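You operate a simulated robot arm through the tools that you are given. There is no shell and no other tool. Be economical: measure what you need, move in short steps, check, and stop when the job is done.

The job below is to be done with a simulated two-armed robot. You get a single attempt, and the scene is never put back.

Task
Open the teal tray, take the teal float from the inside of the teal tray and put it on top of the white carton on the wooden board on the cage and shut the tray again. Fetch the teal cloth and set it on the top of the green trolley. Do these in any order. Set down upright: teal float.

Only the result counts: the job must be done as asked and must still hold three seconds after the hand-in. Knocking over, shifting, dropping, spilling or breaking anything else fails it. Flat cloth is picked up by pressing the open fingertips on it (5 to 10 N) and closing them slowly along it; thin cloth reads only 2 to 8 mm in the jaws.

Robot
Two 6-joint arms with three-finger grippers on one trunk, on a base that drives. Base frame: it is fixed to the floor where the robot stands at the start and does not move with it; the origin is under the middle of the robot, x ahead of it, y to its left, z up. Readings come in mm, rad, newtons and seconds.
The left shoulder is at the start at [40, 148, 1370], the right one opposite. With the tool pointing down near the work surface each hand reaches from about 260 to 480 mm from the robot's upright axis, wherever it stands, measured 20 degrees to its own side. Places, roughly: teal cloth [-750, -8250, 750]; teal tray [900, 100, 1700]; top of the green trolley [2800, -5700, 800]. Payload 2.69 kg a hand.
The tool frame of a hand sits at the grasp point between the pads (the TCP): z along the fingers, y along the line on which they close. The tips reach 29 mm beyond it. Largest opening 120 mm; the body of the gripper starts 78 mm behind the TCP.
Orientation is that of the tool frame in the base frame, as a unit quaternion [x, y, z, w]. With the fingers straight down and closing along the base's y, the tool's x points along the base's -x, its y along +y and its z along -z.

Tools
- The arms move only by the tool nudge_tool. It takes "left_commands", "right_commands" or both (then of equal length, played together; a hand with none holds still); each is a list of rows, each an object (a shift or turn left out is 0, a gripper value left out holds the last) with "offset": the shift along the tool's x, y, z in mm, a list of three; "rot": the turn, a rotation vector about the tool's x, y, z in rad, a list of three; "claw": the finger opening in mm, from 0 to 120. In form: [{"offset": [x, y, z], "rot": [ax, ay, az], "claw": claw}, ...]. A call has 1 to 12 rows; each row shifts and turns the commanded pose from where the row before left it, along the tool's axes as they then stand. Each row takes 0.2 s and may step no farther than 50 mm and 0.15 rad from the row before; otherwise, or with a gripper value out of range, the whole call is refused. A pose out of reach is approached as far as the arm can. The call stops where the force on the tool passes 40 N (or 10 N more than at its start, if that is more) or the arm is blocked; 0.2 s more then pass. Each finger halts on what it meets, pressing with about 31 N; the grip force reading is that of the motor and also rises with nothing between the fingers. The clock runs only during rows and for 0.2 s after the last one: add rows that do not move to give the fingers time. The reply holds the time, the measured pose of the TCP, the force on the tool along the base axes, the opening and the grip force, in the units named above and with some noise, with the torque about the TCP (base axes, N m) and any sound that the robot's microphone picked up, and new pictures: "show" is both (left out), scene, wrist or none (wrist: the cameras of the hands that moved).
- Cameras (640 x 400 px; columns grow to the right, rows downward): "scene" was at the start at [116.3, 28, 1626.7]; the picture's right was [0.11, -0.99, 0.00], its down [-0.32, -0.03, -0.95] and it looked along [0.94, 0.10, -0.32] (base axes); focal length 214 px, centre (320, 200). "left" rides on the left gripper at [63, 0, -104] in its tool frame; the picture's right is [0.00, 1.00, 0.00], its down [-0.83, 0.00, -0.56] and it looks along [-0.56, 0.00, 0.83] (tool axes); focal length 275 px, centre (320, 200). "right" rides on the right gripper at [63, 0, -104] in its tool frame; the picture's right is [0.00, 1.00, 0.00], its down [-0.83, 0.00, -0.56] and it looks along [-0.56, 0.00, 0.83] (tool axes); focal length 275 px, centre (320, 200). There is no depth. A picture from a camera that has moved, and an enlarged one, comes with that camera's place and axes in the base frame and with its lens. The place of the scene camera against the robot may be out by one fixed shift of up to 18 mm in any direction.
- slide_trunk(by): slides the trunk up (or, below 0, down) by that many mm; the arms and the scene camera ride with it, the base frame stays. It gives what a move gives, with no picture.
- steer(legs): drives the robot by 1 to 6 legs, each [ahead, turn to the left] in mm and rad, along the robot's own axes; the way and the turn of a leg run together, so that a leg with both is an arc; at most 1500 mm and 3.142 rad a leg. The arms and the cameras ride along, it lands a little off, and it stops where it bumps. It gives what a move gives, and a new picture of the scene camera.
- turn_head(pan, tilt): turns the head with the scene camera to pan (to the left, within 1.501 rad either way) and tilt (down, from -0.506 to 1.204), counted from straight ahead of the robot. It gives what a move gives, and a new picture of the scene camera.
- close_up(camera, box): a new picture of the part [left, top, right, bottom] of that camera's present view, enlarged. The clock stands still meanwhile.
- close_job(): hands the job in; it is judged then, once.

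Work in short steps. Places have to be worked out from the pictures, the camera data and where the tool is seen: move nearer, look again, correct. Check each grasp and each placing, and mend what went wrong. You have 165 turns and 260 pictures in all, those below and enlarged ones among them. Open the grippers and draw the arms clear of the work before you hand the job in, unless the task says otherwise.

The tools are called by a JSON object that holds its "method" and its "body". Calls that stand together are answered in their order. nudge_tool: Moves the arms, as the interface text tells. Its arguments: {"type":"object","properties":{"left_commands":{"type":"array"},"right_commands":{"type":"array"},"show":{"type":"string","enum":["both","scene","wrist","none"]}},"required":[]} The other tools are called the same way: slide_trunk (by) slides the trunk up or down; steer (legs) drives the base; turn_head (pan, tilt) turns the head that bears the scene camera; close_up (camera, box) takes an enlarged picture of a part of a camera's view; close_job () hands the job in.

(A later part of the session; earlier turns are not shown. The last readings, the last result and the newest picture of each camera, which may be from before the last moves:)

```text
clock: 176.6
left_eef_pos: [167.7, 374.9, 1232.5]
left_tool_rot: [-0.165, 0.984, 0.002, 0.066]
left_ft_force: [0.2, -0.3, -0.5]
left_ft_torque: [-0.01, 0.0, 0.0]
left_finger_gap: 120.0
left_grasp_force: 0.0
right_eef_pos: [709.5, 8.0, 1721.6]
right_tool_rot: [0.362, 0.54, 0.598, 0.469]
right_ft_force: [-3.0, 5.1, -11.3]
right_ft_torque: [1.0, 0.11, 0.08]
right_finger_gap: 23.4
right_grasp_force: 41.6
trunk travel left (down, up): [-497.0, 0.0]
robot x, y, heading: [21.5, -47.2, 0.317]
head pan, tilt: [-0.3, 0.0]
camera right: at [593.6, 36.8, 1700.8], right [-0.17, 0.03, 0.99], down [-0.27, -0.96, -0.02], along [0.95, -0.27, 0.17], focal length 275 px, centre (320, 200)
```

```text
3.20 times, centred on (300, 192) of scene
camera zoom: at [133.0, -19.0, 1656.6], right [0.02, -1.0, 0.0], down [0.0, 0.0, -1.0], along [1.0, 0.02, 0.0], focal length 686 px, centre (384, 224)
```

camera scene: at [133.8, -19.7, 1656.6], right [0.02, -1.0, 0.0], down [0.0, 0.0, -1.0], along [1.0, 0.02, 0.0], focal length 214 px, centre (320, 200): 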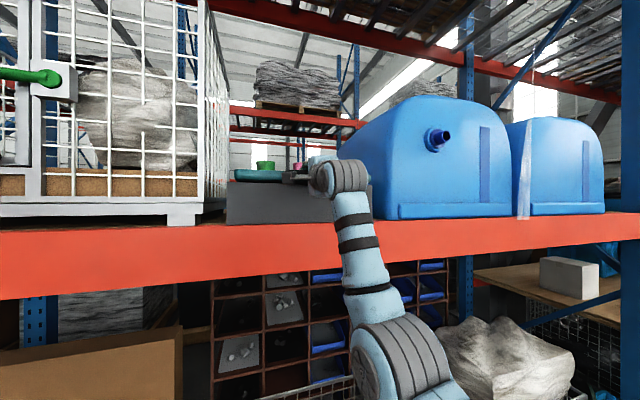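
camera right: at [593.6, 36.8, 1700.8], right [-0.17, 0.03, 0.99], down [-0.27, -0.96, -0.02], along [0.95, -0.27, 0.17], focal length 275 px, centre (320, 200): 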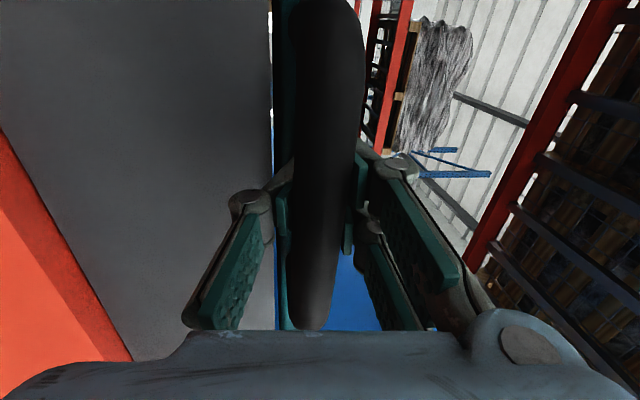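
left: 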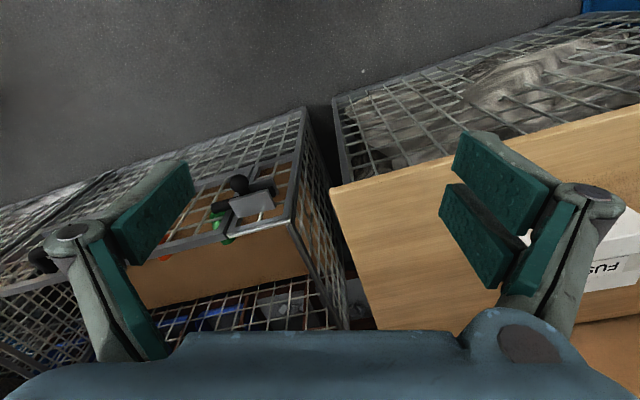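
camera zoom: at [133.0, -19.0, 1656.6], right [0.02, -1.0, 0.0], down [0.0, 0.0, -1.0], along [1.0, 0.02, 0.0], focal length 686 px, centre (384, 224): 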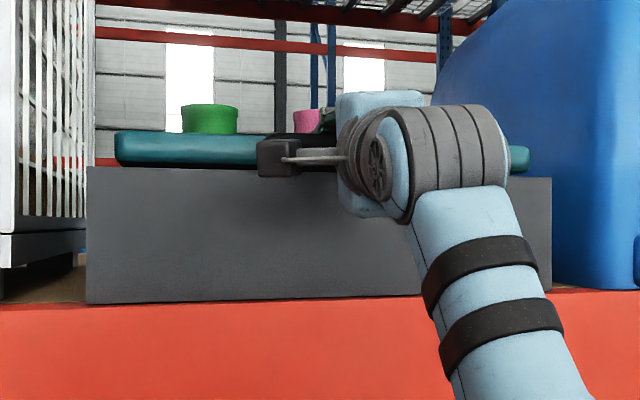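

The tray is still moving with little force, and my measurement says it's within ~3 mm of the original. I'll push 3 mm at a time to feel for the stop.

{"method": "nudge_tool", "body": {"right_commands": [{"offset": [0, -0.4, 3]}, {}, {}], "show": "none"}}

{"method": "nudge_tool", "body": {"right_commands": [{"offset": [0, -0.4, 3]}, {}, {}], "show": "none"}}

{"method": "close_up", "body": {"camera": "scene", "box": [200, 130, 400, 255]}}

```text
clock: 177.4
left_eef_pos: [165.4, 375.4, 1232.8]
left_tool_rot: [-0.164, 0.984, 0.001, 0.065]
left_ft_force: [0.3, -0.5, -0.5]
left_ft_torque: [0.01, 0.02, -0.02]
left_finger_gap: 120.0
left_grasp_force: 0.1
right_eef_pos: [712.7, 8.1, 1721.4]
right_tool_rot: [0.363, 0.541, 0.598, 0.468]
right_ft_force: [-7.5, 4.9, -18.3]
right_ft_torque: [1.0, 0.06, 0.01]
right_finger_gap: 23.1
right_grasp_force: 42.0
trunk travel left (down, up): [-497.0, 0.0]
robot x, y, heading: [19.5, -43.2, 0.318]
head pan, tilt: [-0.3, 0.0]
```

```text
clock: 178.0
left_eef_pos: [163.9, 373.1, 1231.9]
left_tool_rot: [-0.164, 0.984, 0.001, 0.065]
left_ft_force: [0.6, 0.4, -0.1]
left_ft_torque: [-0.03, 0.01, 0.01]
left_finger_gap: 119.8
left_grasp_force: 0.0
right_eef_pos: [711.7, 8.8, 1722.3]
right_tool_rot: [0.363, 0.542, 0.598, 0.466]
right_ft_force: [-7.3, 1.5, -5.3]
right_ft_torque: [1.11, 0.22, -0.6]
right_finger_gap: 23.2
right_grasp_force: 41.8
trunk travel left (down, up): [-497.0, 0.0]
robot x, y, heading: [14.4, -48.2, 0.314]
head pan, tilt: [-0.3, 0.0]
stopped in row 2 (right hand): the force on the tool passed its limit at 41 N (the readings are from after the stop); the commanded pose is now the measured one
```

```text
3.20 times, centred on (300, 192) of scene
camera zoom: at [128.4, -21.0, 1657.2], right [0.02, -1.0, 0.0], down [0.0, 0.0, -1.0], along [1.0, 0.02, 0.0], focal length 686 px, centre (384, 224)
```

zoom: 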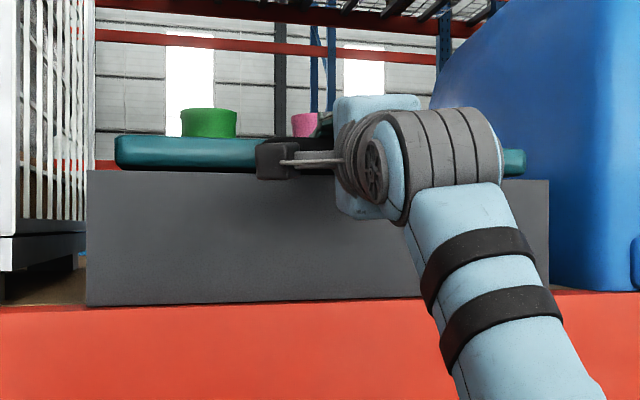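

The end stop is reached with 41 N, so the tray is shut. I'll release and retract along the axis.

{"method": "nudge_tool", "body": {"right_commands": [{"claw": 40}, {"claw": 60}, {"claw": 70}, {"offset": [0, 2, -15]}, {"offset": [0, 4, -25]}, {"offset": [0, 4, -30]}, {"offset": [0, 4, -30]}, {}], "show": "none"}}

{"method": "steer", "body": {"legs": [[-150, 0]]}}

{"method": "close_up", "body": {"camera": "scene", "box": [200, 110, 400, 235]}}

```text
clock: 179.8
left_eef_pos: [167.5, 370.6, 1233.5]
left_tool_rot: [-0.162, 0.985, 0.002, 0.065]
left_ft_force: [-1.0, -0.1, 0.3]
left_ft_torque: [0.01, -0.01, -0.02]
left_finger_gap: 120.1
left_grasp_force: 0.2
right_eef_pos: [620.4, -21.2, 1719.9]
right_tool_rot: [0.364, 0.542, 0.597, 0.466]
right_ft_force: [-0.4, -0.9, 0.0]
right_ft_torque: [-0.01, -0.01, 0.02]
right_finger_gap: 70.1
right_grasp_force: 0.1
trunk travel left (down, up): [-497.0, 0.0]
robot x, y, heading: [22.2, -49.8, 0.317]
head pan, tilt: [-0.3, 0.0]
```

```text
clock: 181.2
left_eef_pos: [31.4, 327.8, 1232.4]
left_tool_rot: [-0.162, 0.985, 0.001, 0.063]
left_ft_force: [0.8, 0.0, 1.0]
left_ft_torque: [-0.02, 0.0, 0.01]
left_finger_gap: 120.0
left_grasp_force: 0.1
right_eef_pos: [485.9, -68.8, 1717.8]
right_tool_rot: [0.365, 0.542, 0.596, 0.466]
right_ft_force: [0.4, -0.2, 0.3]
right_ft_torque: [0.01, -0.01, -0.04]
right_finger_gap: 70.1
right_grasp_force: 0.2
trunk travel left (down, up): [-497.0, 0.0]
robot x, y, heading: [-120.3, -94.6, 0.308]
head pan, tilt: [-0.3, 0.0]
camera scene: at [-2.6, -66.0, 1656.1], right [0.01, -1.0, 0.0], down [-0.01, 0.0, -1.0], along [1.0, 0.01, -0.01], focal length 214 px, centre (320, 200)
```

scene: 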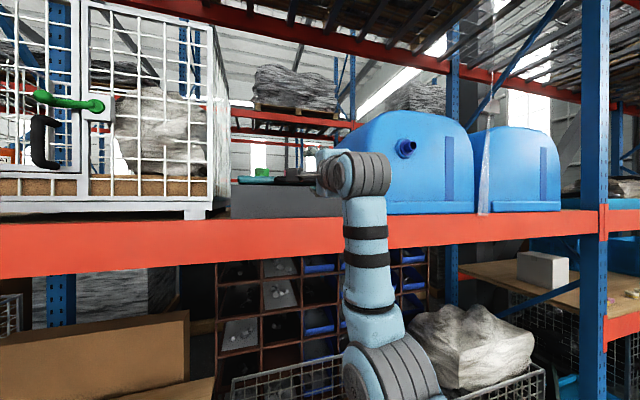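

```text
3.20 times, centred on (300, 172) of scene
camera zoom: at [-2.6, -66.0, 1656.1], right [0.01, -1.0, 0.0], down [-0.01, 0.0, -1.0], along [1.0, 0.01, -0.01], focal length 686 px, centre (384, 288)
```

zoom: 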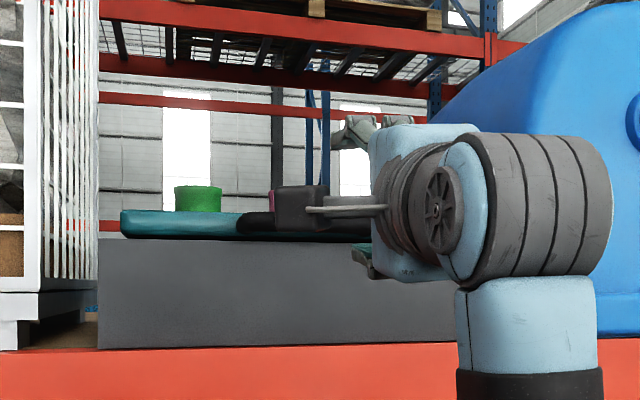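

The tray is shut. Now the cloth, about 8 m away in -y. I'll turn toward -y in the open and look along the way.

{"method": "steer", "body": {"legs": [[-250, 0]]}}

{"method": "turn_head", "body": {"pan": -1.5, "tilt": 0.4}}

```text
clock: 183.0
left_eef_pos: [-211.2, 249.2, 1231.8]
left_tool_rot: [-0.164, 0.984, 0.002, 0.063]
left_ft_force: [0.4, 0.9, 0.0]
left_ft_torque: [0.01, 0.07, 0.01]
left_finger_gap: 120.2
left_grasp_force: 0.0
right_eef_pos: [245.7, -144.7, 1717.6]
right_tool_rot: [0.364, 0.544, 0.596, 0.466]
right_ft_force: [-0.4, 0.8, -0.2]
right_ft_torque: [0.04, -0.02, 0.01]
right_finger_gap: 69.8
right_grasp_force: 0.0
trunk travel left (down, up): [-497.0, 0.0]
robot x, y, heading: [-366.3, -173.2, 0.317]
head pan, tilt: [-0.3, 0.0]
camera scene: at [-244.6, -144.3, 1656.2], right [0.02, -1.0, 0.0], down [0.0, 0.0, -1.0], along [1.0, 0.02, 0.0], focal length 214 px, centre (320, 200)
```

scene: 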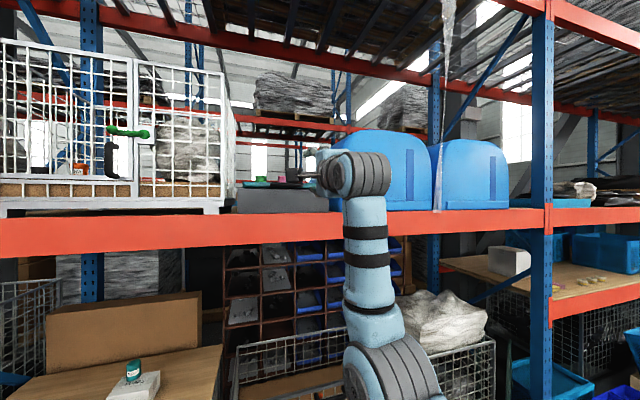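

```text
clock: 184.4
left_eef_pos: [-214.8, 247.8, 1233.0]
left_tool_rot: [-0.164, 0.984, 0.002, 0.066]
left_ft_force: [-0.5, -0.1, -0.9]
left_ft_torque: [0.02, -0.02, 0.0]
left_finger_gap: 120.1
left_grasp_force: 0.1
right_eef_pos: [238.5, -147.0, 1718.5]
right_tool_rot: [0.363, 0.542, 0.597, 0.466]
right_ft_force: [0.0, 1.4, -0.4]
right_ft_torque: [-0.01, 0.02, 0.01]
right_finger_gap: 69.8
right_grasp_force: 0.0
trunk travel left (down, up): [-497.0, 0.0]
robot x, y, heading: [-361.9, -173.3, 0.313]
head pan, tilt: [-1.499, 0.4]
camera scene: at [-305.1, -233.3, 1619.7], right [-0.93, -0.38, 0.0], down [-0.15, 0.36, -0.92], along [0.35, -0.85, -0.39], focal length 214 px, centre (320, 200)
```

scene: 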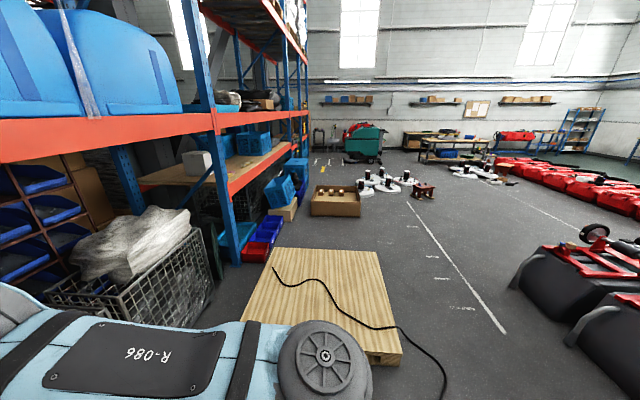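

The way is visible: a pallet ahead-left, carts to the right, and the cloth's table far off in -y. I'll drive through the gap in stages, checking the view after each.

{"method": "steer", "body": {"legs": [[0, -2.577], [1076, 0], [0, 0.631], [700, 0]]}}

{"method": "turn_head", "body": {"pan": 0.0, "tilt": 0.4}}

```text
clock: 201.2
left_eef_pos: [-784.2, -1981.6, 1233.7]
left_tool_rot: [0.725, 0.685, -0.053, 0.038]
left_ft_force: [-0.2, -0.1, -0.1]
left_ft_torque: [0.03, 0.02, -0.02]
left_finger_gap: 119.9
left_grasp_force: 0.1
right_eef_pos: [-1320.2, -2252.5, 1720.9]
right_tool_rot: [0.653, 0.001, -0.055, 0.756]
right_ft_force: [0.4, 0.7, 0.2]
right_ft_torque: [-0.01, 0.0, -0.02]
right_finger_gap: 70.2
right_grasp_force: 0.1
trunk travel left (down, up): [-497.0, 0.0]
robot x, y, heading: [-1119.8, -1691.9, -1.639]
head pan, tilt: [-1.499, 0.4]
camera scene: at [-1208.6, -1689.2, 1619.8], right [0.0, 1.0, 0.0], down [0.39, 0.0, -0.92], along [-0.92, 0.0, -0.39], focal length 214 px, centre (320, 200)
```

scene: 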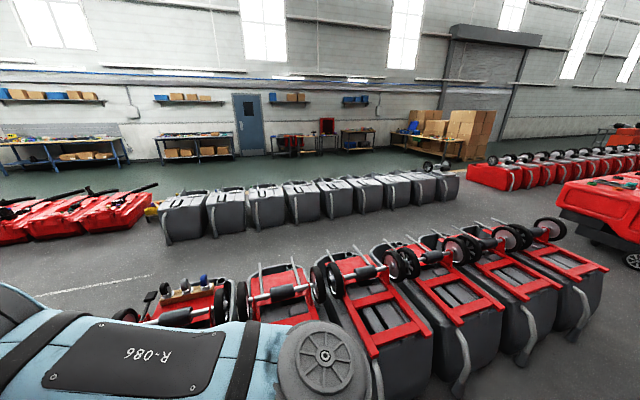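

```text
clock: 202.8
left_eef_pos: [-784.5, -1983.4, 1235.2]
left_tool_rot: [0.725, 0.685, -0.053, 0.038]
left_ft_force: [1.1, -0.3, -0.5]
left_ft_torque: [0.0, -0.02, -0.01]
left_finger_gap: 120.1
left_grasp_force: 0.1
right_eef_pos: [-1320.7, -2256.8, 1719.9]
right_tool_rot: [0.653, 0.001, -0.053, 0.755]
right_ft_force: [-0.3, 0.5, -1.1]
right_ft_torque: [-0.01, 0.01, 0.01]
right_finger_gap: 69.9
right_grasp_force: 0.0
trunk travel left (down, up): [-497.0, 0.0]
robot x, y, heading: [-1118.4, -1688.6, -1.641]
head pan, tilt: [0.0, 0.4]
camera scene: at [-1122.7, -1784.3, 1619.7], right [-1.0, 0.07, 0.0], down [0.03, 0.39, -0.92], along [-0.06, -0.92, -0.39], focal length 214 px, centre (320, 200)
```

scene: 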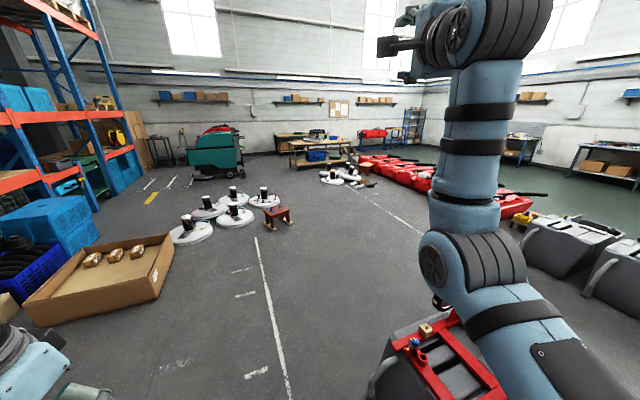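

Clear lane visible. I'll steer a bit left of the nearest cart and then between the red stool and the red row.

{"method": "steer", "body": {"legs": [[0, 0.35], [1156, 0], [0, -0.437], [1114, 0], [1114, 0], [0, 0.258]]}}

```text
clock: 219.7
left_eef_pos: [-822.5, -4930.9, 1212.7]
left_tool_rot: [0.769, 0.638, 0.036, -0.019]
left_ft_force: [-3.4, -2.9, 6.3]
left_ft_torque: [0.16, -0.23, -0.06]
left_finger_gap: 119.9
left_grasp_force: 0.1
right_eef_pos: [-1284.3, -5196.6, 1708.8]
right_tool_rot: [0.669, 0.017, -0.085, 0.738]
right_ft_force: [-1.3, 1.3, 1.1]
right_ft_torque: [0.09, 0.01, 0.15]
right_finger_gap: 69.8
right_grasp_force: 0.1
trunk travel left (down, up): [-497.0, 0.0]
robot x, y, heading: [-1114.2, -4596.5, -1.689]
head pan, tilt: [0.0, 0.4]
stopped in leg 5: the robot was blocked; the commanded pose is now the measured one
camera scene: at [-1135.6, -4812.9, 1617.3], right [-0.99, 0.12, 0.0], down [0.05, 0.46, -0.89], along [-0.1, -0.88, -0.46], focal length 214 px, centre (320, 200)
```

scene: 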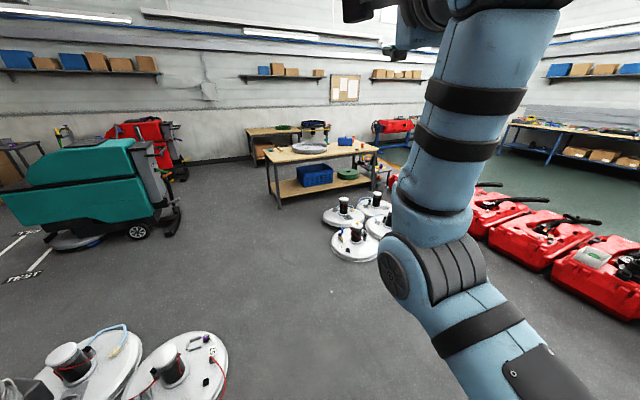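

Blocked, and the robot is leaning slightly. I'll look down in front of the base.

{"method": "turn_head", "body": {"pan": 0.3, "tilt": 1.2}}

```text
clock: 220.8
left_eef_pos: [-808.7, -4881.2, 1210.4]
left_tool_rot: [0.768, 0.64, 0.019, -0.007]
left_ft_force: [-1.7, -1.0, 0.2]
left_ft_torque: [0.04, -0.09, 0.0]
left_finger_gap: 120.0
left_grasp_force: 0.0
right_eef_pos: [-1303.3, -5137.6, 1718.6]
right_tool_rot: [0.658, -0.003, -0.075, 0.75]
right_ft_force: [-0.2, 0.7, 0.3]
right_ft_torque: [-0.07, -0.01, 0.02]
right_finger_gap: 69.9
right_grasp_force: 0.1
trunk travel left (down, up): [-497.0, 0.0]
robot x, y, heading: [-1110.8, -4597.1, -1.684]
head pan, tilt: [0.3, 1.201]
camera scene: at [-1107.1, -4687.9, 1557.0], right [-0.98, -0.18, -0.01], down [-0.17, 0.92, -0.34], along [0.07, -0.34, -0.94], focal length 214 px, centre (320, 200)
```

scene: 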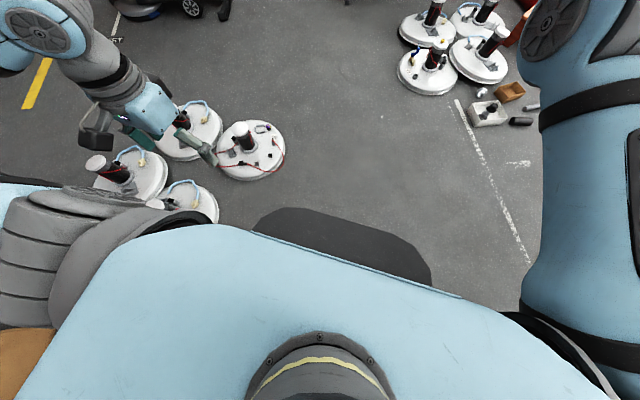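

{"method": "turn_head", "body": {"pan": -0.6, "tilt": 1.2}}

{"method": "turn_head", "body": {"pan": 1.0, "tilt": 1.0}}

```text
clock: 222.0
left_eef_pos: [-798.1, -4858.5, 1209.9]
left_tool_rot: [0.768, 0.64, 0.013, -0.003]
left_ft_force: [0.4, 0.4, -0.5]
left_ft_torque: [-0.01, 0.0, -0.04]
left_finger_gap: 119.9
left_grasp_force: 0.1
right_eef_pos: [-1297.7, -5114.9, 1725.3]
right_tool_rot: [0.652, -0.002, -0.076, 0.754]
right_ft_force: [0.3, 0.0, -0.3]
right_ft_torque: [0.04, -0.01, 0.0]
right_finger_gap: 70.2
right_grasp_force: 0.1
trunk travel left (down, up): [-497.0, 0.0]
robot x, y, heading: [-1110.2, -4593.3, -1.686]
head pan, tilt: [-0.6, 1.201]
camera scene: at [-1147.7, -4636.7, 1557.0], right [-0.75, 0.66, 0.0], down [0.61, 0.7, -0.36], along [-0.24, -0.27, -0.93], focal length 214 px, centre (320, 200)
```

scene: 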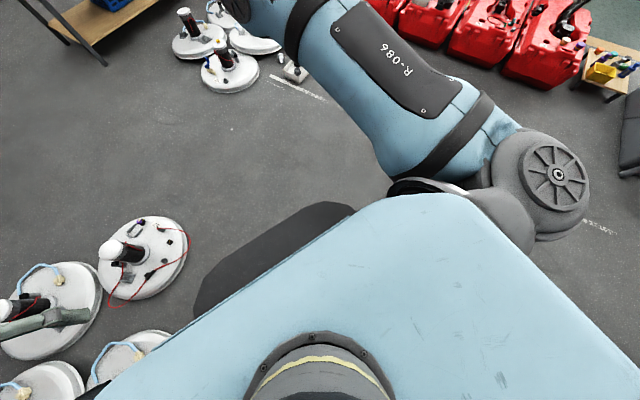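

```text
clock: 223.7
left_eef_pos: [-799.6, -4861.0, 1208.8]
left_tool_rot: [0.769, 0.64, 0.012, -0.003]
left_ft_force: [0.5, 0.1, 0.5]
left_ft_torque: [0.0, 0.03, 0.01]
left_finger_gap: 120.0
left_grasp_force: 0.1
right_eef_pos: [-1298.8, -5119.0, 1724.4]
right_tool_rot: [0.653, -0.001, -0.076, 0.754]
right_ft_force: [-0.1, -0.3, -0.6]
right_ft_torque: [0.0, 0.01, 0.01]
right_finger_gap: 69.9
right_grasp_force: 0.0
trunk travel left (down, up): [-497.0, 0.0]
robot x, y, heading: [-1112.1, -4596.1, -1.688]
head pan, tilt: [1.0, 1.0]
camera scene: at [-1058.6, -4641.6, 1569.4], right [-0.64, -0.77, 0.0], down [-0.65, 0.53, -0.54], along [0.42, -0.34, -0.84], focal length 214 px, centre (320, 200)
```

scene: 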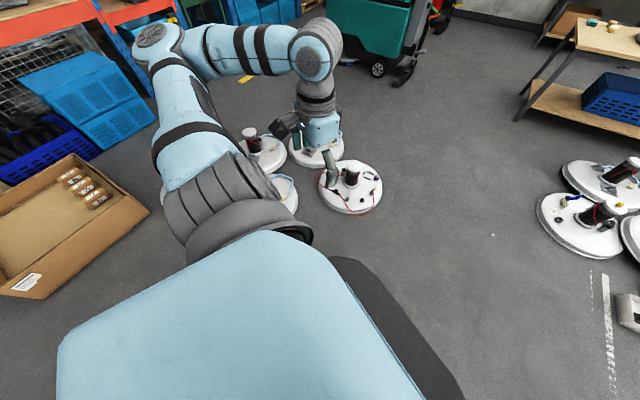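

The red stool isn't visible, so it may be right beside the base on the left. I'll back off and look for it.

{"method": "steer", "body": {"legs": [[-300, 0]]}}

{"method": "turn_head", "body": {"pan": 0.5, "tilt": 0.9}}

```text
clock: 225.7
left_eef_pos: [-765.5, -4561.1, 1208.7]
left_tool_rot: [0.77, 0.638, 0.015, -0.003]
left_ft_force: [1.7, -0.2, 1.8]
left_ft_torque: [-0.03, 0.07, -0.01]
left_finger_gap: 119.8
left_grasp_force: 0.0
right_eef_pos: [-1266.3, -4818.9, 1722.7]
right_tool_rot: [0.654, -0.003, -0.075, 0.752]
right_ft_force: [-0.3, -0.9, -0.3]
right_ft_torque: [-0.03, 0.01, -0.01]
right_finger_gap: 70.2
right_grasp_force: 0.1
trunk travel left (down, up): [-497.0, 0.0]
robot x, y, heading: [-1077.8, -4289.8, -1.687]
head pan, tilt: [1.0, 1.0]
camera scene: at [-1023.8, -4342.5, 1569.3], right [-0.63, -0.77, 0.0], down [-0.65, 0.54, -0.54], along [0.42, -0.34, -0.84], focal length 214 px, centre (320, 200)
```

scene: 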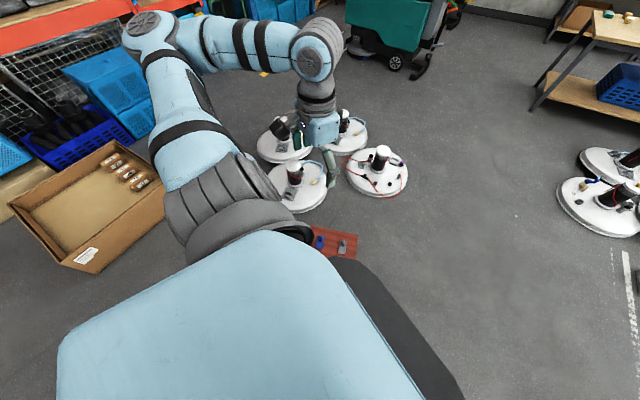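

```text
clock: 226.7
left_eef_pos: [-763.9, -4557.3, 1210.3]
left_tool_rot: [0.769, 0.639, 0.014, -0.002]
left_ft_force: [-0.2, 0.7, 0.0]
left_ft_torque: [-0.04, 0.05, 0.0]
left_finger_gap: 119.7
left_grasp_force: 0.2
right_eef_pos: [-1264.3, -4813.5, 1724.0]
right_tool_rot: [0.653, -0.002, -0.076, 0.753]
right_ft_force: [-0.2, -0.1, -0.3]
right_ft_torque: [0.0, 0.0, -0.04]
right_finger_gap: 69.9
right_grasp_force: 0.1
trunk travel left (down, up): [-497.0, 0.0]
robot x, y, heading: [-1074.4, -4292.7, -1.685]
head pan, tilt: [0.499, 0.901]
camera scene: at [-1048.1, -4362.9, 1576.7], right [-0.93, -0.37, 0.0], down [-0.29, 0.73, -0.62], along [0.23, -0.58, -0.78], focal length 214 px, centre (320, 200)
```

scene: 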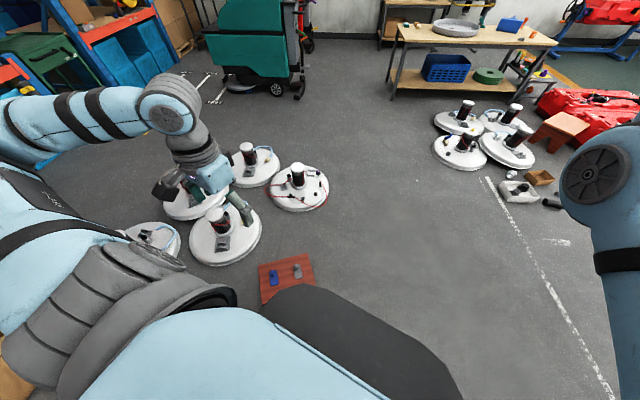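

The stool is standing with its items on top, beside where the base had stopped. I'll give it a wide berth on the right, then thread between the two polisher groups.

{"method": "steer", "body": {"legs": [[0, -0.38], [690, 0], [0, 0.75], [1258, 0]]}}

{"method": "turn_head", "body": {"pan": 0.0, "tilt": 0.5}}

```text
clock: 228.5
left_eef_pos: [-884.4, -4654.2, 1210.8]
left_tool_rot: [0.875, 0.484, 0.013, 0.001]
left_ft_force: [0.3, -0.6, 0.4]
left_ft_torque: [-0.02, 0.03, 0.0]
left_finger_gap: 119.9
left_grasp_force: 0.0
right_eef_pos: [-1444.8, -4706.9, 1723.2]
right_tool_rot: [0.64, -0.125, -0.215, 0.727]
right_ft_force: [1.1, 0.1, 0.2]
right_ft_torque: [0.02, 0.06, 0.0]
right_finger_gap: 70.2
right_grasp_force: 0.1
trunk travel left (down, up): [-497.0, 0.0]
robot x, y, heading: [-1073.7, -4292.6, -2.064]
head pan, tilt: [0.499, 0.901]
stopped in leg 2: the robot was blocked; the commanded pose is now the measured one
camera scene: at [-1084.4, -4366.5, 1576.7], right [-1.0, 0.0, 0.0], down [0.0, 0.78, -0.62], along [0.0, -0.62, -0.78], focal length 214 px, centre (320, 200)
```

scene: 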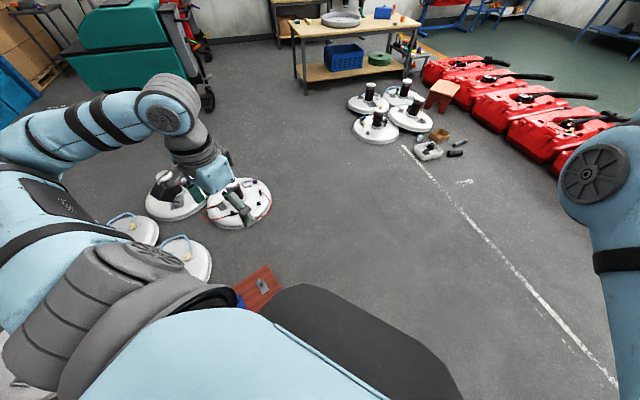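

```text
clock: 229.4
left_eef_pos: [-885.3, -4655.6, 1211.4]
left_tool_rot: [0.875, 0.484, 0.014, 0.001]
left_ft_force: [0.1, 0.8, 0.4]
left_ft_torque: [0.03, -0.02, 0.01]
left_finger_gap: 119.8
left_grasp_force: 0.1
right_eef_pos: [-1443.7, -4706.9, 1724.5]
right_tool_rot: [0.641, -0.125, -0.216, 0.726]
right_ft_force: [0.3, 0.6, 0.1]
right_ft_torque: [-0.02, -0.02, 0.0]
right_finger_gap: 70.1
right_grasp_force: 0.2
trunk travel left (down, up): [-497.0, 0.0]
robot x, y, heading: [-1075.8, -4294.7, -2.07]
head pan, tilt: [0.0, 0.499]
camera scene: at [-1127.4, -4371.6, 1610.5], right [-0.88, 0.48, 0.0], down [0.23, 0.42, -0.88], along [-0.42, -0.77, -0.48], focal length 214 px, centre (320, 200)
```

scene: 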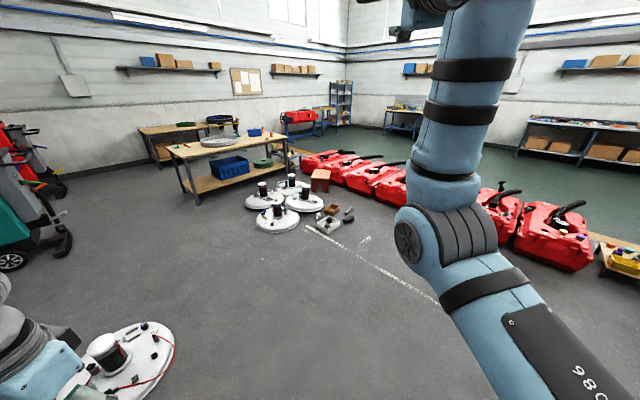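

Blocked again right at the start with nothing in front; the left arm's pose was reset during the first stop and may be against the body. I'll move the left hand forward and outward, then retry a short drive.

{"method": "nudge_tool", "body": {"left_commands": [{"offset": [-30, 10, 0]}, {"offset": [-30, 10, 0]}, {"offset": [-30, 10, 0]}, {}], "show": "none"}}

{"method": "steer", "body": {"legs": [[150, 0]]}}

```text
clock: 230.4
left_eef_pos: [-863.0, -4724.8, 1193.1]
left_tool_rot: [0.875, 0.484, 0.012, 0.001]
left_ft_force: [0.6, 0.2, -0.3]
left_ft_torque: [0.0, 0.02, 0.02]
left_finger_gap: 120.0
left_grasp_force: 0.1
left hand out of reach, approached as far as the arm can: row 1, 2, 3
right_eef_pos: [-1443.6, -4708.9, 1726.2]
right_tool_rot: [0.641, -0.125, -0.216, 0.726]
right_ft_force: [-0.5, 0.0, -0.3]
right_ft_torque: [0.02, 0.01, 0.03]
right_finger_gap: 69.9
right_grasp_force: 0.1
trunk travel left (down, up): [-497.0, 0.0]
robot x, y, heading: [-1076.3, -4290.8, -2.072]
head pan, tilt: [0.0, 0.499]
```

```text
clock: 231.8
left_eef_pos: [-931.2, -4850.0, 1194.6]
left_tool_rot: [0.875, 0.485, 0.01, 0.002]
left_ft_force: [-0.2, 0.5, 0.3]
left_ft_torque: [-0.07, 0.02, 0.03]
left_finger_gap: 120.0
left_grasp_force: 0.0
right_eef_pos: [-1510.3, -4832.0, 1728.0]
right_tool_rot: [0.64, -0.125, -0.216, 0.727]
right_ft_force: [0.3, 0.5, 0.5]
right_ft_torque: [0.04, -0.02, -0.02]
right_finger_gap: 69.9
right_grasp_force: 0.1
trunk travel left (down, up): [-497.0, 0.0]
robot x, y, heading: [-1151.1, -4422.7, -2.068]
head pan, tilt: [0.0, 0.499]
camera scene: at [-1194.4, -4494.6, 1611.1], right [-0.88, 0.48, 0.0], down [0.23, 0.42, -0.88], along [-0.42, -0.77, -0.47], focal length 214 px, centre (320, 200)
```

scene: 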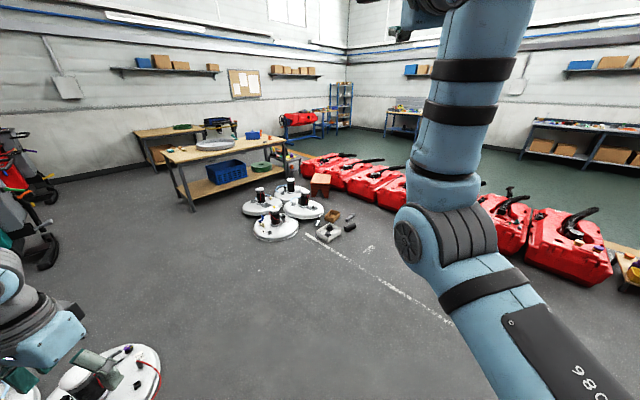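

That fixed it. Continuing along the planned route.

{"method": "steer", "body": {"legs": [[480, 0], [0, 0.745], [1000, 0]]}}

```text
clock: 241.3
left_eef_pos: [-699.0, -5992.9, 1194.0]
left_tool_rot: [0.643, 0.765, 0.012, -0.003]
left_ft_force: [0.1, -0.2, 0.8]
left_ft_torque: [-0.03, 0.03, -0.01]
left_finger_gap: 120.1
left_grasp_force: 0.1
right_eef_pos: [-1142.6, -6369.3, 1725.2]
right_tool_rot: [0.643, 0.113, 0.059, 0.756]
right_ft_force: [0.0, -0.4, 0.4]
right_ft_torque: [0.0, -0.02, 0.01]
right_finger_gap: 69.9
right_grasp_force: 0.1
trunk travel left (down, up): [-497.0, 0.0]
robot x, y, heading: [-1148.3, -5819.1, -1.338]
head pan, tilt: [0.0, 0.499]
camera scene: at [-1119.5, -5904.6, 1610.7], right [-0.97, -0.23, 0.0], down [-0.11, 0.46, -0.88], along [0.2, -0.85, -0.48], focal length 214 px, centre (320, 200)
```

scene: 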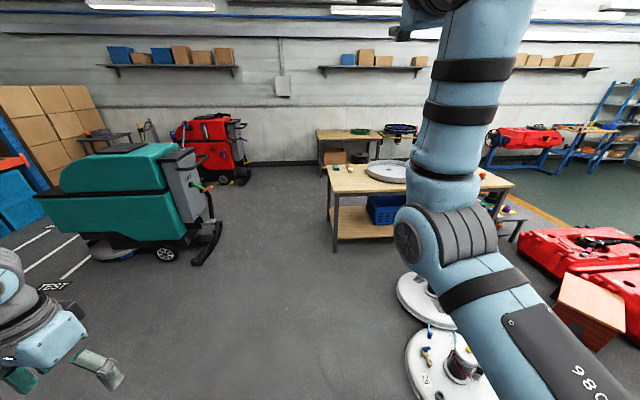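

{"method": "close_up", "body": {"camera": "scene", "box": [300, 120, 540, 270]}}

{"method": "close_up", "body": {"camera": "scene", "box": [320, 145, 416, 205]}}

```text
2.67 times, centred on (420, 195) of scene
camera zoom: at [-1119.5, -5904.6, 1610.7], right [-0.97, -0.23, 0.0], down [-0.11, 0.46, -0.88], along [0.2, -0.85, -0.48], focal length 572 px, centre (53, 213)
```

zoom: 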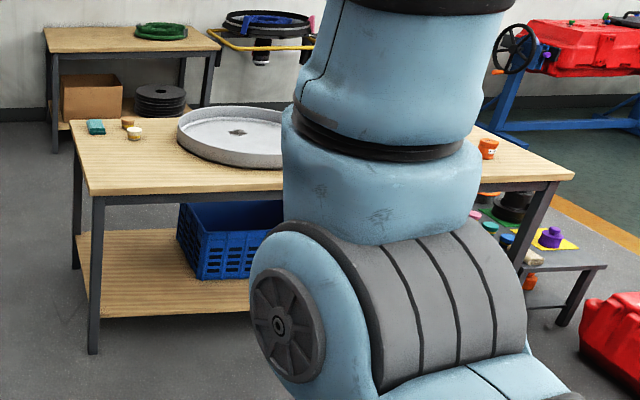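

```text
6.67 times, centred on (368, 175) of scene
camera zoom: at [-1119.5, -5904.6, 1610.7], right [-0.97, -0.23, 0.0], down [-0.11, 0.46, -0.88], along [0.2, -0.85, -0.48], focal length 1430 px, centre (0, 367)
```

zoom: 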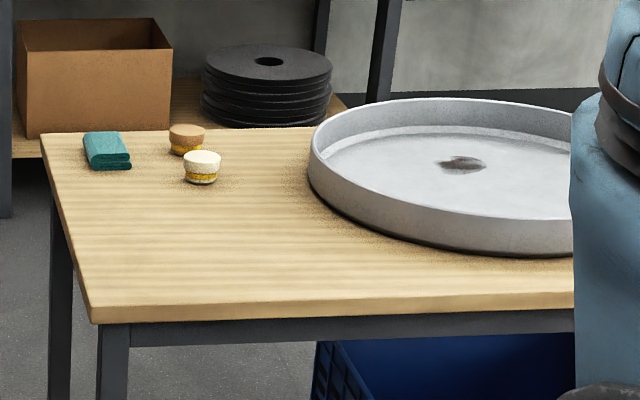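

The folded teal cloth sits near the back-left corner of this table, at about (-765, -8209). I'll drive around to the table's left end, facing the cloth.

{"method": "steer", "body": {"legs": [[0, 0.235], [830, 0], [829, 0], [0, -0.1], [913, 0], [0, -1.643]]}}

{"method": "turn_head", "body": {"pan": 0.0, "tilt": 0.7}}

```text
clock: 259.5
left_eef_pos: [-216.7, -8628.9, 1192.6]
left_tool_rot: [0.992, 0.122, 0.011, 0.005]
left_ft_force: [-0.1, 0.6, -1.1]
left_ft_torque: [0.02, 0.02, 0.0]
left_finger_gap: 120.0
left_grasp_force: 0.1
right_eef_pos: [-624.0, -8215.5, 1725.2]
right_tool_rot: [0.548, -0.356, -0.471, 0.592]
right_ft_force: [-0.2, -0.5, -0.5]
right_ft_torque: [0.0, -0.02, 0.0]
right_finger_gap: 69.8
right_grasp_force: 0.1
trunk travel left (down, up): [-497.0, 0.0]
robot x, y, heading: [-68.4, -8170.3, -2.831]
head pan, tilt: [0.0, 0.499]
camera scene: at [-173.7, -8184.8, 1610.6], right [-0.3, 0.95, 0.0], down [0.46, 0.14, -0.88], along [-0.84, -0.26, -0.48], focal length 214 px, centre (320, 200)
```

scene: 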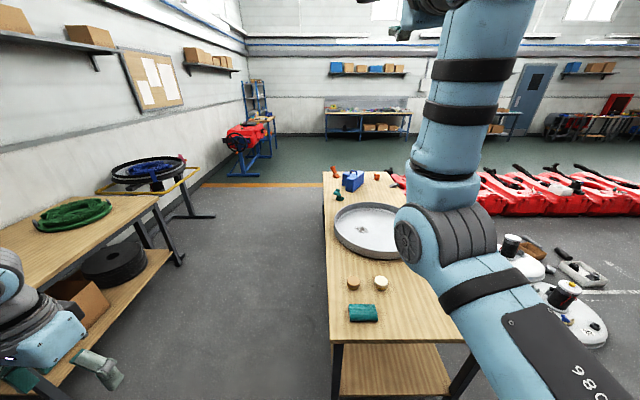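

```text
clock: 260.2
left_eef_pos: [-216.7, -8628.5, 1191.8]
left_tool_rot: [0.992, 0.122, 0.012, 0.004]
left_ft_force: [-0.3, -0.2, -0.5]
left_ft_torque: [0.03, -0.01, 0.0]
left_finger_gap: 119.9
left_grasp_force: 0.0
right_eef_pos: [-624.3, -8213.5, 1725.4]
right_tool_rot: [0.548, -0.354, -0.472, 0.593]
right_ft_force: [-0.1, -0.3, 0.2]
right_ft_torque: [0.0, -0.01, -0.01]
right_finger_gap: 69.9
right_grasp_force: 0.0
trunk travel left (down, up): [-497.0, 0.0]
robot x, y, heading: [-71.2, -8169.7, -2.832]
head pan, tilt: [0.0, 0.7]
camera scene: at [-168.2, -8182.7, 1592.9], right [-0.3, 0.95, 0.0], down [0.61, 0.19, -0.77], along [-0.73, -0.23, -0.64], focal length 214 px, centre (320, 200)
```

scene: 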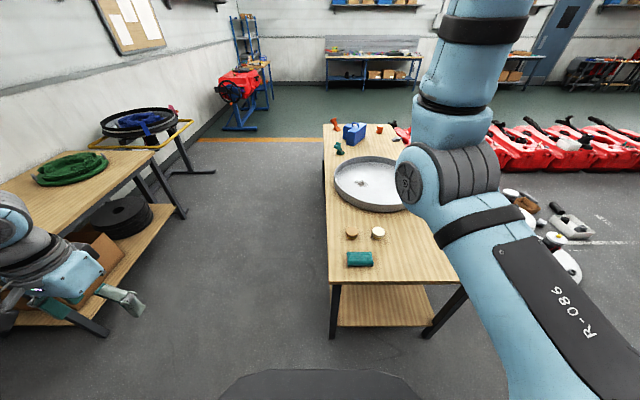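

The cloth is at about (-762, -8166) and the table's left end is clear. I'll re-orient the right tool to point straight down, rolling first.

{"method": "nudge_tool", "body": {"right_commands": [{"rot": [0, 0, -0.15]}, {"rot": [0, 0, -0.15]}, {"rot": [0, 0, -0.15]}, {"rot": [0, 0, -0.15]}, {"rot": [0, 0, -0.15]}, {"rot": [0, 0, -0.15]}, {"rot": [0, 0, -0.15]}, {"rot": [0, 0, -0.15]}, {"rot": [0, 0, -0.15]}, {"rot": [0, 0, -0.15]}, {"rot": [0, 0, -0.06]}, {}], "show": "none"}}

{"method": "nudge_tool", "body": {"right_commands": [{"offset": [45, 0, 0]}, {"offset": [45, 0, 0]}, {"offset": [45, 0, 0]}, {"offset": [45, 0, 0]}, {"offset": [45, 0, 0]}, {"offset": [45, 0, 0]}, {"offset": [45, 0, 0]}, {"offset": [45, 0, 0]}, {"offset": [45, 0, 0]}, {}], "show": "none"}}

{"method": "nudge_tool", "body": {"right_commands": [{"rot": [0, 0.15, 0]}, {"rot": [0, 0.15, 0]}, {"rot": [0, 0.15, 0]}, {"rot": [0, 0.15, 0]}, {"rot": [0, 0.15, 0]}, {"rot": [0, 0.15, 0]}, {"rot": [0, 0.15, 0]}, {"rot": [0, 0.15, 0]}, {"rot": [0, 0.15, 0]}, {"rot": [0, 0.15, 0]}, {"rot": [0, 0.15, 0]}, {}], "show": "both"}}

```text
clock: 262.8
left_eef_pos: [-217.4, -8628.2, 1192.1]
left_tool_rot: [0.992, 0.122, 0.011, 0.005]
left_ft_force: [-0.5, -0.5, -0.6]
left_ft_torque: [-0.02, 0.02, -0.03]
left_finger_gap: 120.0
left_grasp_force: 0.1
right_eef_pos: [-624.0, -8213.7, 1724.0]
right_tool_rot: [-0.639, -0.133, 0.752, -0.09]
right_ft_force: [-0.3, -0.3, 0.3]
right_ft_torque: [0.01, 0.0, 0.0]
right_finger_gap: 70.2
right_grasp_force: 0.0
trunk travel left (down, up): [-497.0, 0.0]
robot x, y, heading: [-71.4, -8166.8, -2.833]
head pan, tilt: [0.0, 0.7]
```

```text
clock: 265.0
left_eef_pos: [-217.0, -8628.6, 1192.5]
left_tool_rot: [0.992, 0.122, 0.011, 0.005]
left_ft_force: [-1.3, 0.0, -0.6]
left_ft_torque: [0.01, 0.02, 0.0]
left_finger_gap: 120.0
left_grasp_force: 0.0
right_eef_pos: [-691.8, -8200.8, 1323.9]
right_tool_rot: [-0.639, -0.133, 0.752, -0.091]
right_ft_force: [0.2, -0.1, 0.7]
right_ft_torque: [-0.01, 0.05, 0.02]
right_finger_gap: 70.2
right_grasp_force: 0.1
trunk travel left (down, up): [-497.0, 0.0]
robot x, y, heading: [-69.2, -8169.7, -2.834]
head pan, tilt: [0.0, 0.7]
```

```text
clock: 267.6
left_eef_pos: [-217.0, -8628.9, 1192.7]
left_tool_rot: [0.992, 0.122, 0.012, 0.006]
left_ft_force: [0.1, -0.2, 0.5]
left_ft_torque: [0.02, -0.02, -0.04]
left_finger_gap: 120.0
left_grasp_force: 0.1
right_eef_pos: [-653.8, -8181.5, 1311.5]
right_tool_rot: [0.986, 0.156, -0.041, -0.036]
right_ft_force: [0.0, -0.3, -0.8]
right_ft_torque: [0.01, -0.03, -0.02]
right_finger_gap: 70.0
right_grasp_force: 0.1
right hand out of reach, approached as far as the arm can: row 10, 11
trunk travel left (down, up): [-497.0, 0.0]
robot x, y, heading: [-70.2, -8163.6, -2.833]
head pan, tilt: [0.0, 0.7]
camera scene: at [-168.8, -8182.3, 1592.8], right [-0.3, 0.95, 0.0], down [0.61, 0.19, -0.76], along [-0.73, -0.23, -0.64], focal length 214 px, centre (320, 200)
camera right: at [-585.0, -8167.4, 1410.0], right [0.31, -0.95, -0.08], down [-0.74, -0.29, 0.61], along [-0.6, -0.13, -0.79], focal length 275 px, centre (320, 200)
```

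scene: 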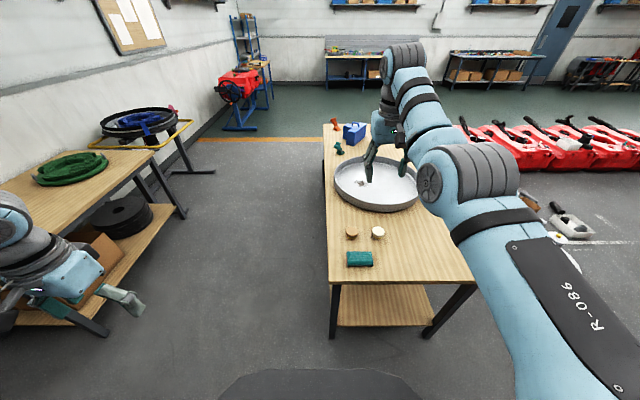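
right: 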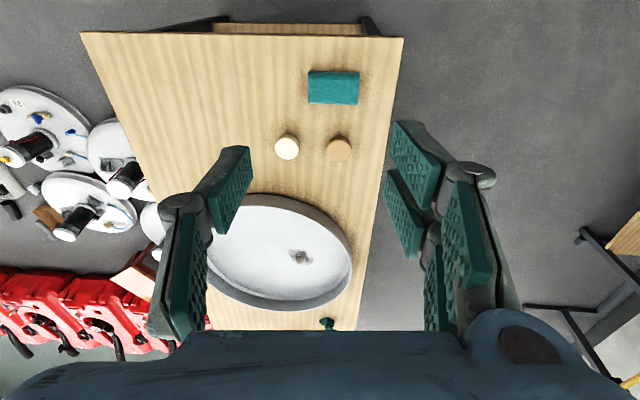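

The tool points down over the table and the cloth is visible behind it. I'll lower the trunk 370 mm so the arm reaches the table at full extension.

{"method": "slide_trunk", "body": {"by": -370}}

{"method": "nudge_tool", "body": {"right_commands": [{"offset": [30, 0, 0], "rot": [0.08, -0.08, 0], "claw": 100}, {"offset": [30, 0, 0]}, {}], "show": "wrist"}}

```text
clock: 271.2
left_eef_pos: [-218.0, -8628.6, 823.9]
left_tool_rot: [0.993, 0.122, 0.012, 0.005]
left_ft_force: [1.0, -1.1, -0.3]
left_ft_torque: [0.03, 0.0, 0.02]
left_finger_gap: 120.3
left_grasp_force: 0.1
right_eef_pos: [-654.0, -8182.6, 941.7]
right_tool_rot: [0.986, 0.155, -0.041, -0.036]
right_ft_force: [0.2, -0.4, -0.1]
right_ft_torque: [0.04, 0.0, 0.01]
right_finger_gap: 69.9
right_grasp_force: 0.1
trunk travel left (down, up): [-127.0, 370.0]
robot x, y, heading: [-65.6, -8167.3, -2.831]
head pan, tilt: [0.0, 0.7]
```

```text
clock: 272.0
left_eef_pos: [-217.0, -8628.4, 823.0]
left_tool_rot: [0.992, 0.122, 0.011, 0.005]
left_ft_force: [-1.0, 0.9, 0.0]
left_ft_torque: [-0.02, -0.03, -0.02]
left_finger_gap: 119.9
left_grasp_force: 0.0
right_eef_pos: [-660.6, -8193.2, 947.8]
right_tool_rot: [0.982, 0.156, -0.086, -0.07]
right_ft_force: [0.6, 0.2, -0.7]
right_ft_torque: [0.02, -0.01, 0.01]
right_finger_gap: 100.0
right_grasp_force: 0.0
right hand out of reach, approached as far as the arm can: row 1, 2
trunk travel left (down, up): [-127.0, 370.0]
robot x, y, heading: [-69.5, -8169.8, -2.834]
head pan, tilt: [0.0, 0.7]
camera right: at [-581.7, -8182.3, 1041.1], right [0.3, -0.94, -0.16], down [-0.67, -0.33, 0.66], along [-0.68, -0.09, -0.73], focal length 275 px, centre (320, 200)
```

right: 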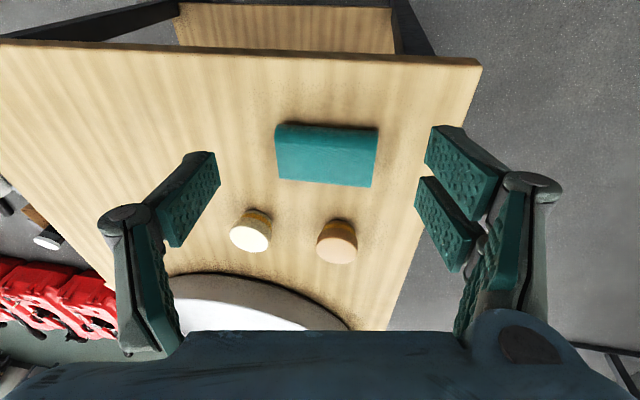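

The cloth is at (-769, -8203), about 115×80 mm. I'll correct the tool tilt and drive 140 mm closer.

{"method": "nudge_tool", "body": {"right_commands": [{"rot": [-0.082, 0.073, 0]}, {"rot": [-0.082, 0.073, 0]}, {}], "show": "none"}}

{"method": "steer", "body": {"legs": [[140, 0]]}}

{"method": "nudge_tool", "body": {"right_commands": [{}], "show": "wrist"}}

```text
clock: 272.8
left_eef_pos: [-216.7, -8628.2, 822.8]
left_tool_rot: [0.993, 0.121, 0.011, 0.005]
left_ft_force: [0.7, -0.1, -0.6]
left_ft_torque: [0.01, 0.01, 0.0]
left_finger_gap: 120.0
left_grasp_force: 0.0
right_eef_pos: [-641.9, -8183.0, 941.7]
right_tool_rot: [0.988, 0.156, -0.002, 0.001]
right_ft_force: [-0.5, 0.4, 0.1]
right_ft_torque: [0.0, -0.01, 0.02]
right_finger_gap: 99.7
right_grasp_force: 0.0
right hand out of reach, approached as far as the arm can: row 1, 2
trunk travel left (down, up): [-127.0, 370.0]
robot x, y, heading: [-71.6, -8167.5, -2.835]
head pan, tilt: [0.0, 0.7]
```

```text
clock: 274.1
left_eef_pos: [-352.7, -8670.7, 822.7]
left_tool_rot: [0.993, 0.119, 0.012, 0.005]
left_ft_force: [0.2, -0.2, -0.1]
left_ft_torque: [0.01, 0.0, 0.0]
left_finger_gap: 120.3
left_grasp_force: 0.0
right_eef_pos: [-776.2, -8223.2, 941.7]
right_tool_rot: [0.988, 0.155, -0.002, -0.001]
right_ft_force: [0.0, 0.0, -0.2]
right_ft_torque: [-0.02, -0.02, 0.01]
right_finger_gap: 99.7
right_grasp_force: 0.0
trunk travel left (down, up): [-127.0, 370.0]
robot x, y, heading: [-206.5, -8212.2, -2.837]
head pan, tilt: [0.0, 0.7]
camera scene: at [-302.5, -8224.4, 1223.5], right [-0.3, 0.95, 0.0], down [0.61, 0.19, -0.76], along [-0.73, -0.23, -0.64], focal length 214 px, centre (320, 200)
```

scene: 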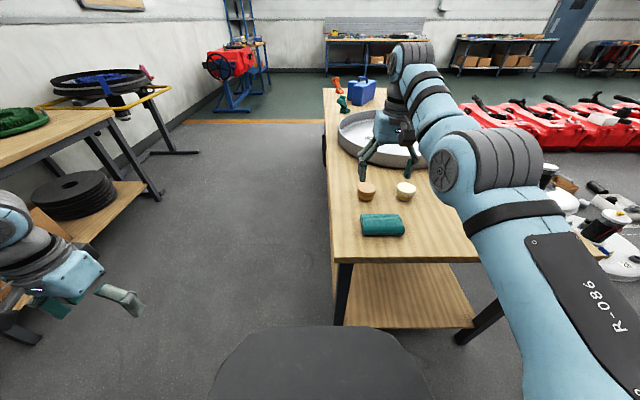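

```text
clock: 274.5
left_eef_pos: [-351.9, -8670.1, 823.1]
left_tool_rot: [0.993, 0.12, 0.011, 0.006]
left_ft_force: [1.0, 0.5, 0.4]
left_ft_torque: [0.02, 0.01, 0.0]
left_finger_gap: 120.1
left_grasp_force: 0.1
right_eef_pos: [-776.1, -8223.4, 942.3]
right_tool_rot: [0.988, 0.154, -0.003, 0.001]
right_ft_force: [0.1, -0.6, -0.8]
right_ft_torque: [-0.03, 0.02, -0.02]
right_finger_gap: 100.2
right_grasp_force: 0.0
trunk travel left (down, up): [-127.0, 370.0]
robot x, y, heading: [-207.9, -8212.0, -2.839]
head pan, tilt: [0.0, 0.7]
camera right: at [-714.7, -8202.4, 1046.3], right [0.31, -0.95, 0.0], down [-0.79, -0.26, 0.56], along [-0.53, -0.17, -0.83], focal length 275 px, centre (320, 200)
```

right: 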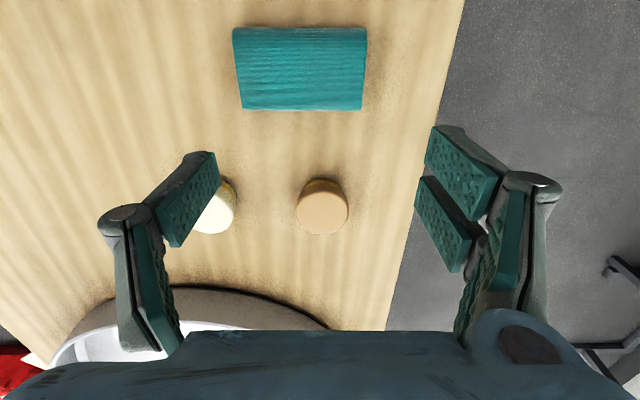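

Triangulating the two wrist views: cloth top near z 786, centre (-755, -8199). I'll align over it and descend to just above.

{"method": "nudge_tool", "body": {"right_commands": [{"offset": [27, -17, 0], "claw": 75}, {"offset": [0, 0, 35]}, {"offset": [0, 0, 35]}, {"offset": [0, 0, 30]}, {}], "show": "wrist"}}

{"method": "close_up", "body": {"camera": "scene", "box": [300, 140, 460, 240]}}

```text
clock: 275.7
left_eef_pos: [-353.7, -8671.7, 823.9]
left_tool_rot: [0.993, 0.119, 0.011, 0.005]
left_ft_force: [0.7, 0.2, 0.7]
left_ft_torque: [-0.01, -0.01, -0.01]
left_finger_gap: 119.9
left_grasp_force: 0.0
right_eef_pos: [-796.9, -8217.9, 853.8]
right_tool_rot: [0.988, 0.154, -0.001, 0.001]
right_ft_force: [0.3, -0.6, -0.3]
right_ft_torque: [0.01, -0.02, 0.0]
right_finger_gap: 75.0
right_grasp_force: 0.0
right hand out of reach, approached as far as the arm can: row 1, 2, 3, 4
trunk travel left (down, up): [-127.0, 370.0]
robot x, y, heading: [-209.4, -8210.7, -2.835]
head pan, tilt: [0.0, 0.7]
camera right: at [-736.5, -8197.6, 957.6], right [0.31, -0.95, 0.0], down [-0.79, -0.26, 0.56], along [-0.53, -0.17, -0.83], focal length 275 px, centre (320, 200)
```

right: 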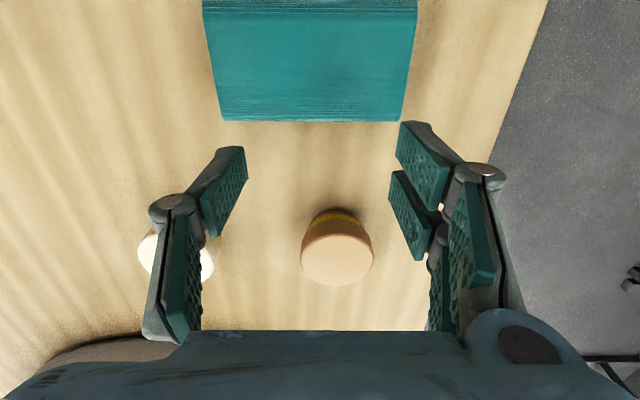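

```text
4.00 times, centred on (380, 190) of scene
camera zoom: at [-302.6, -8224.5, 1223.5], right [-0.3, 0.95, 0.0], down [0.61, 0.19, -0.76], along [-0.73, -0.23, -0.64], focal length 858 px, centre (80, 240)
```

zoom: 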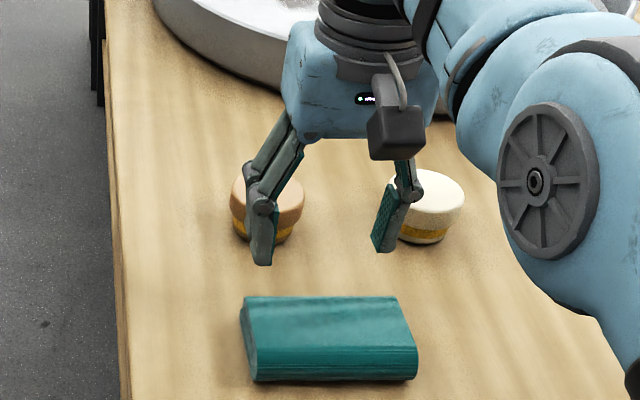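

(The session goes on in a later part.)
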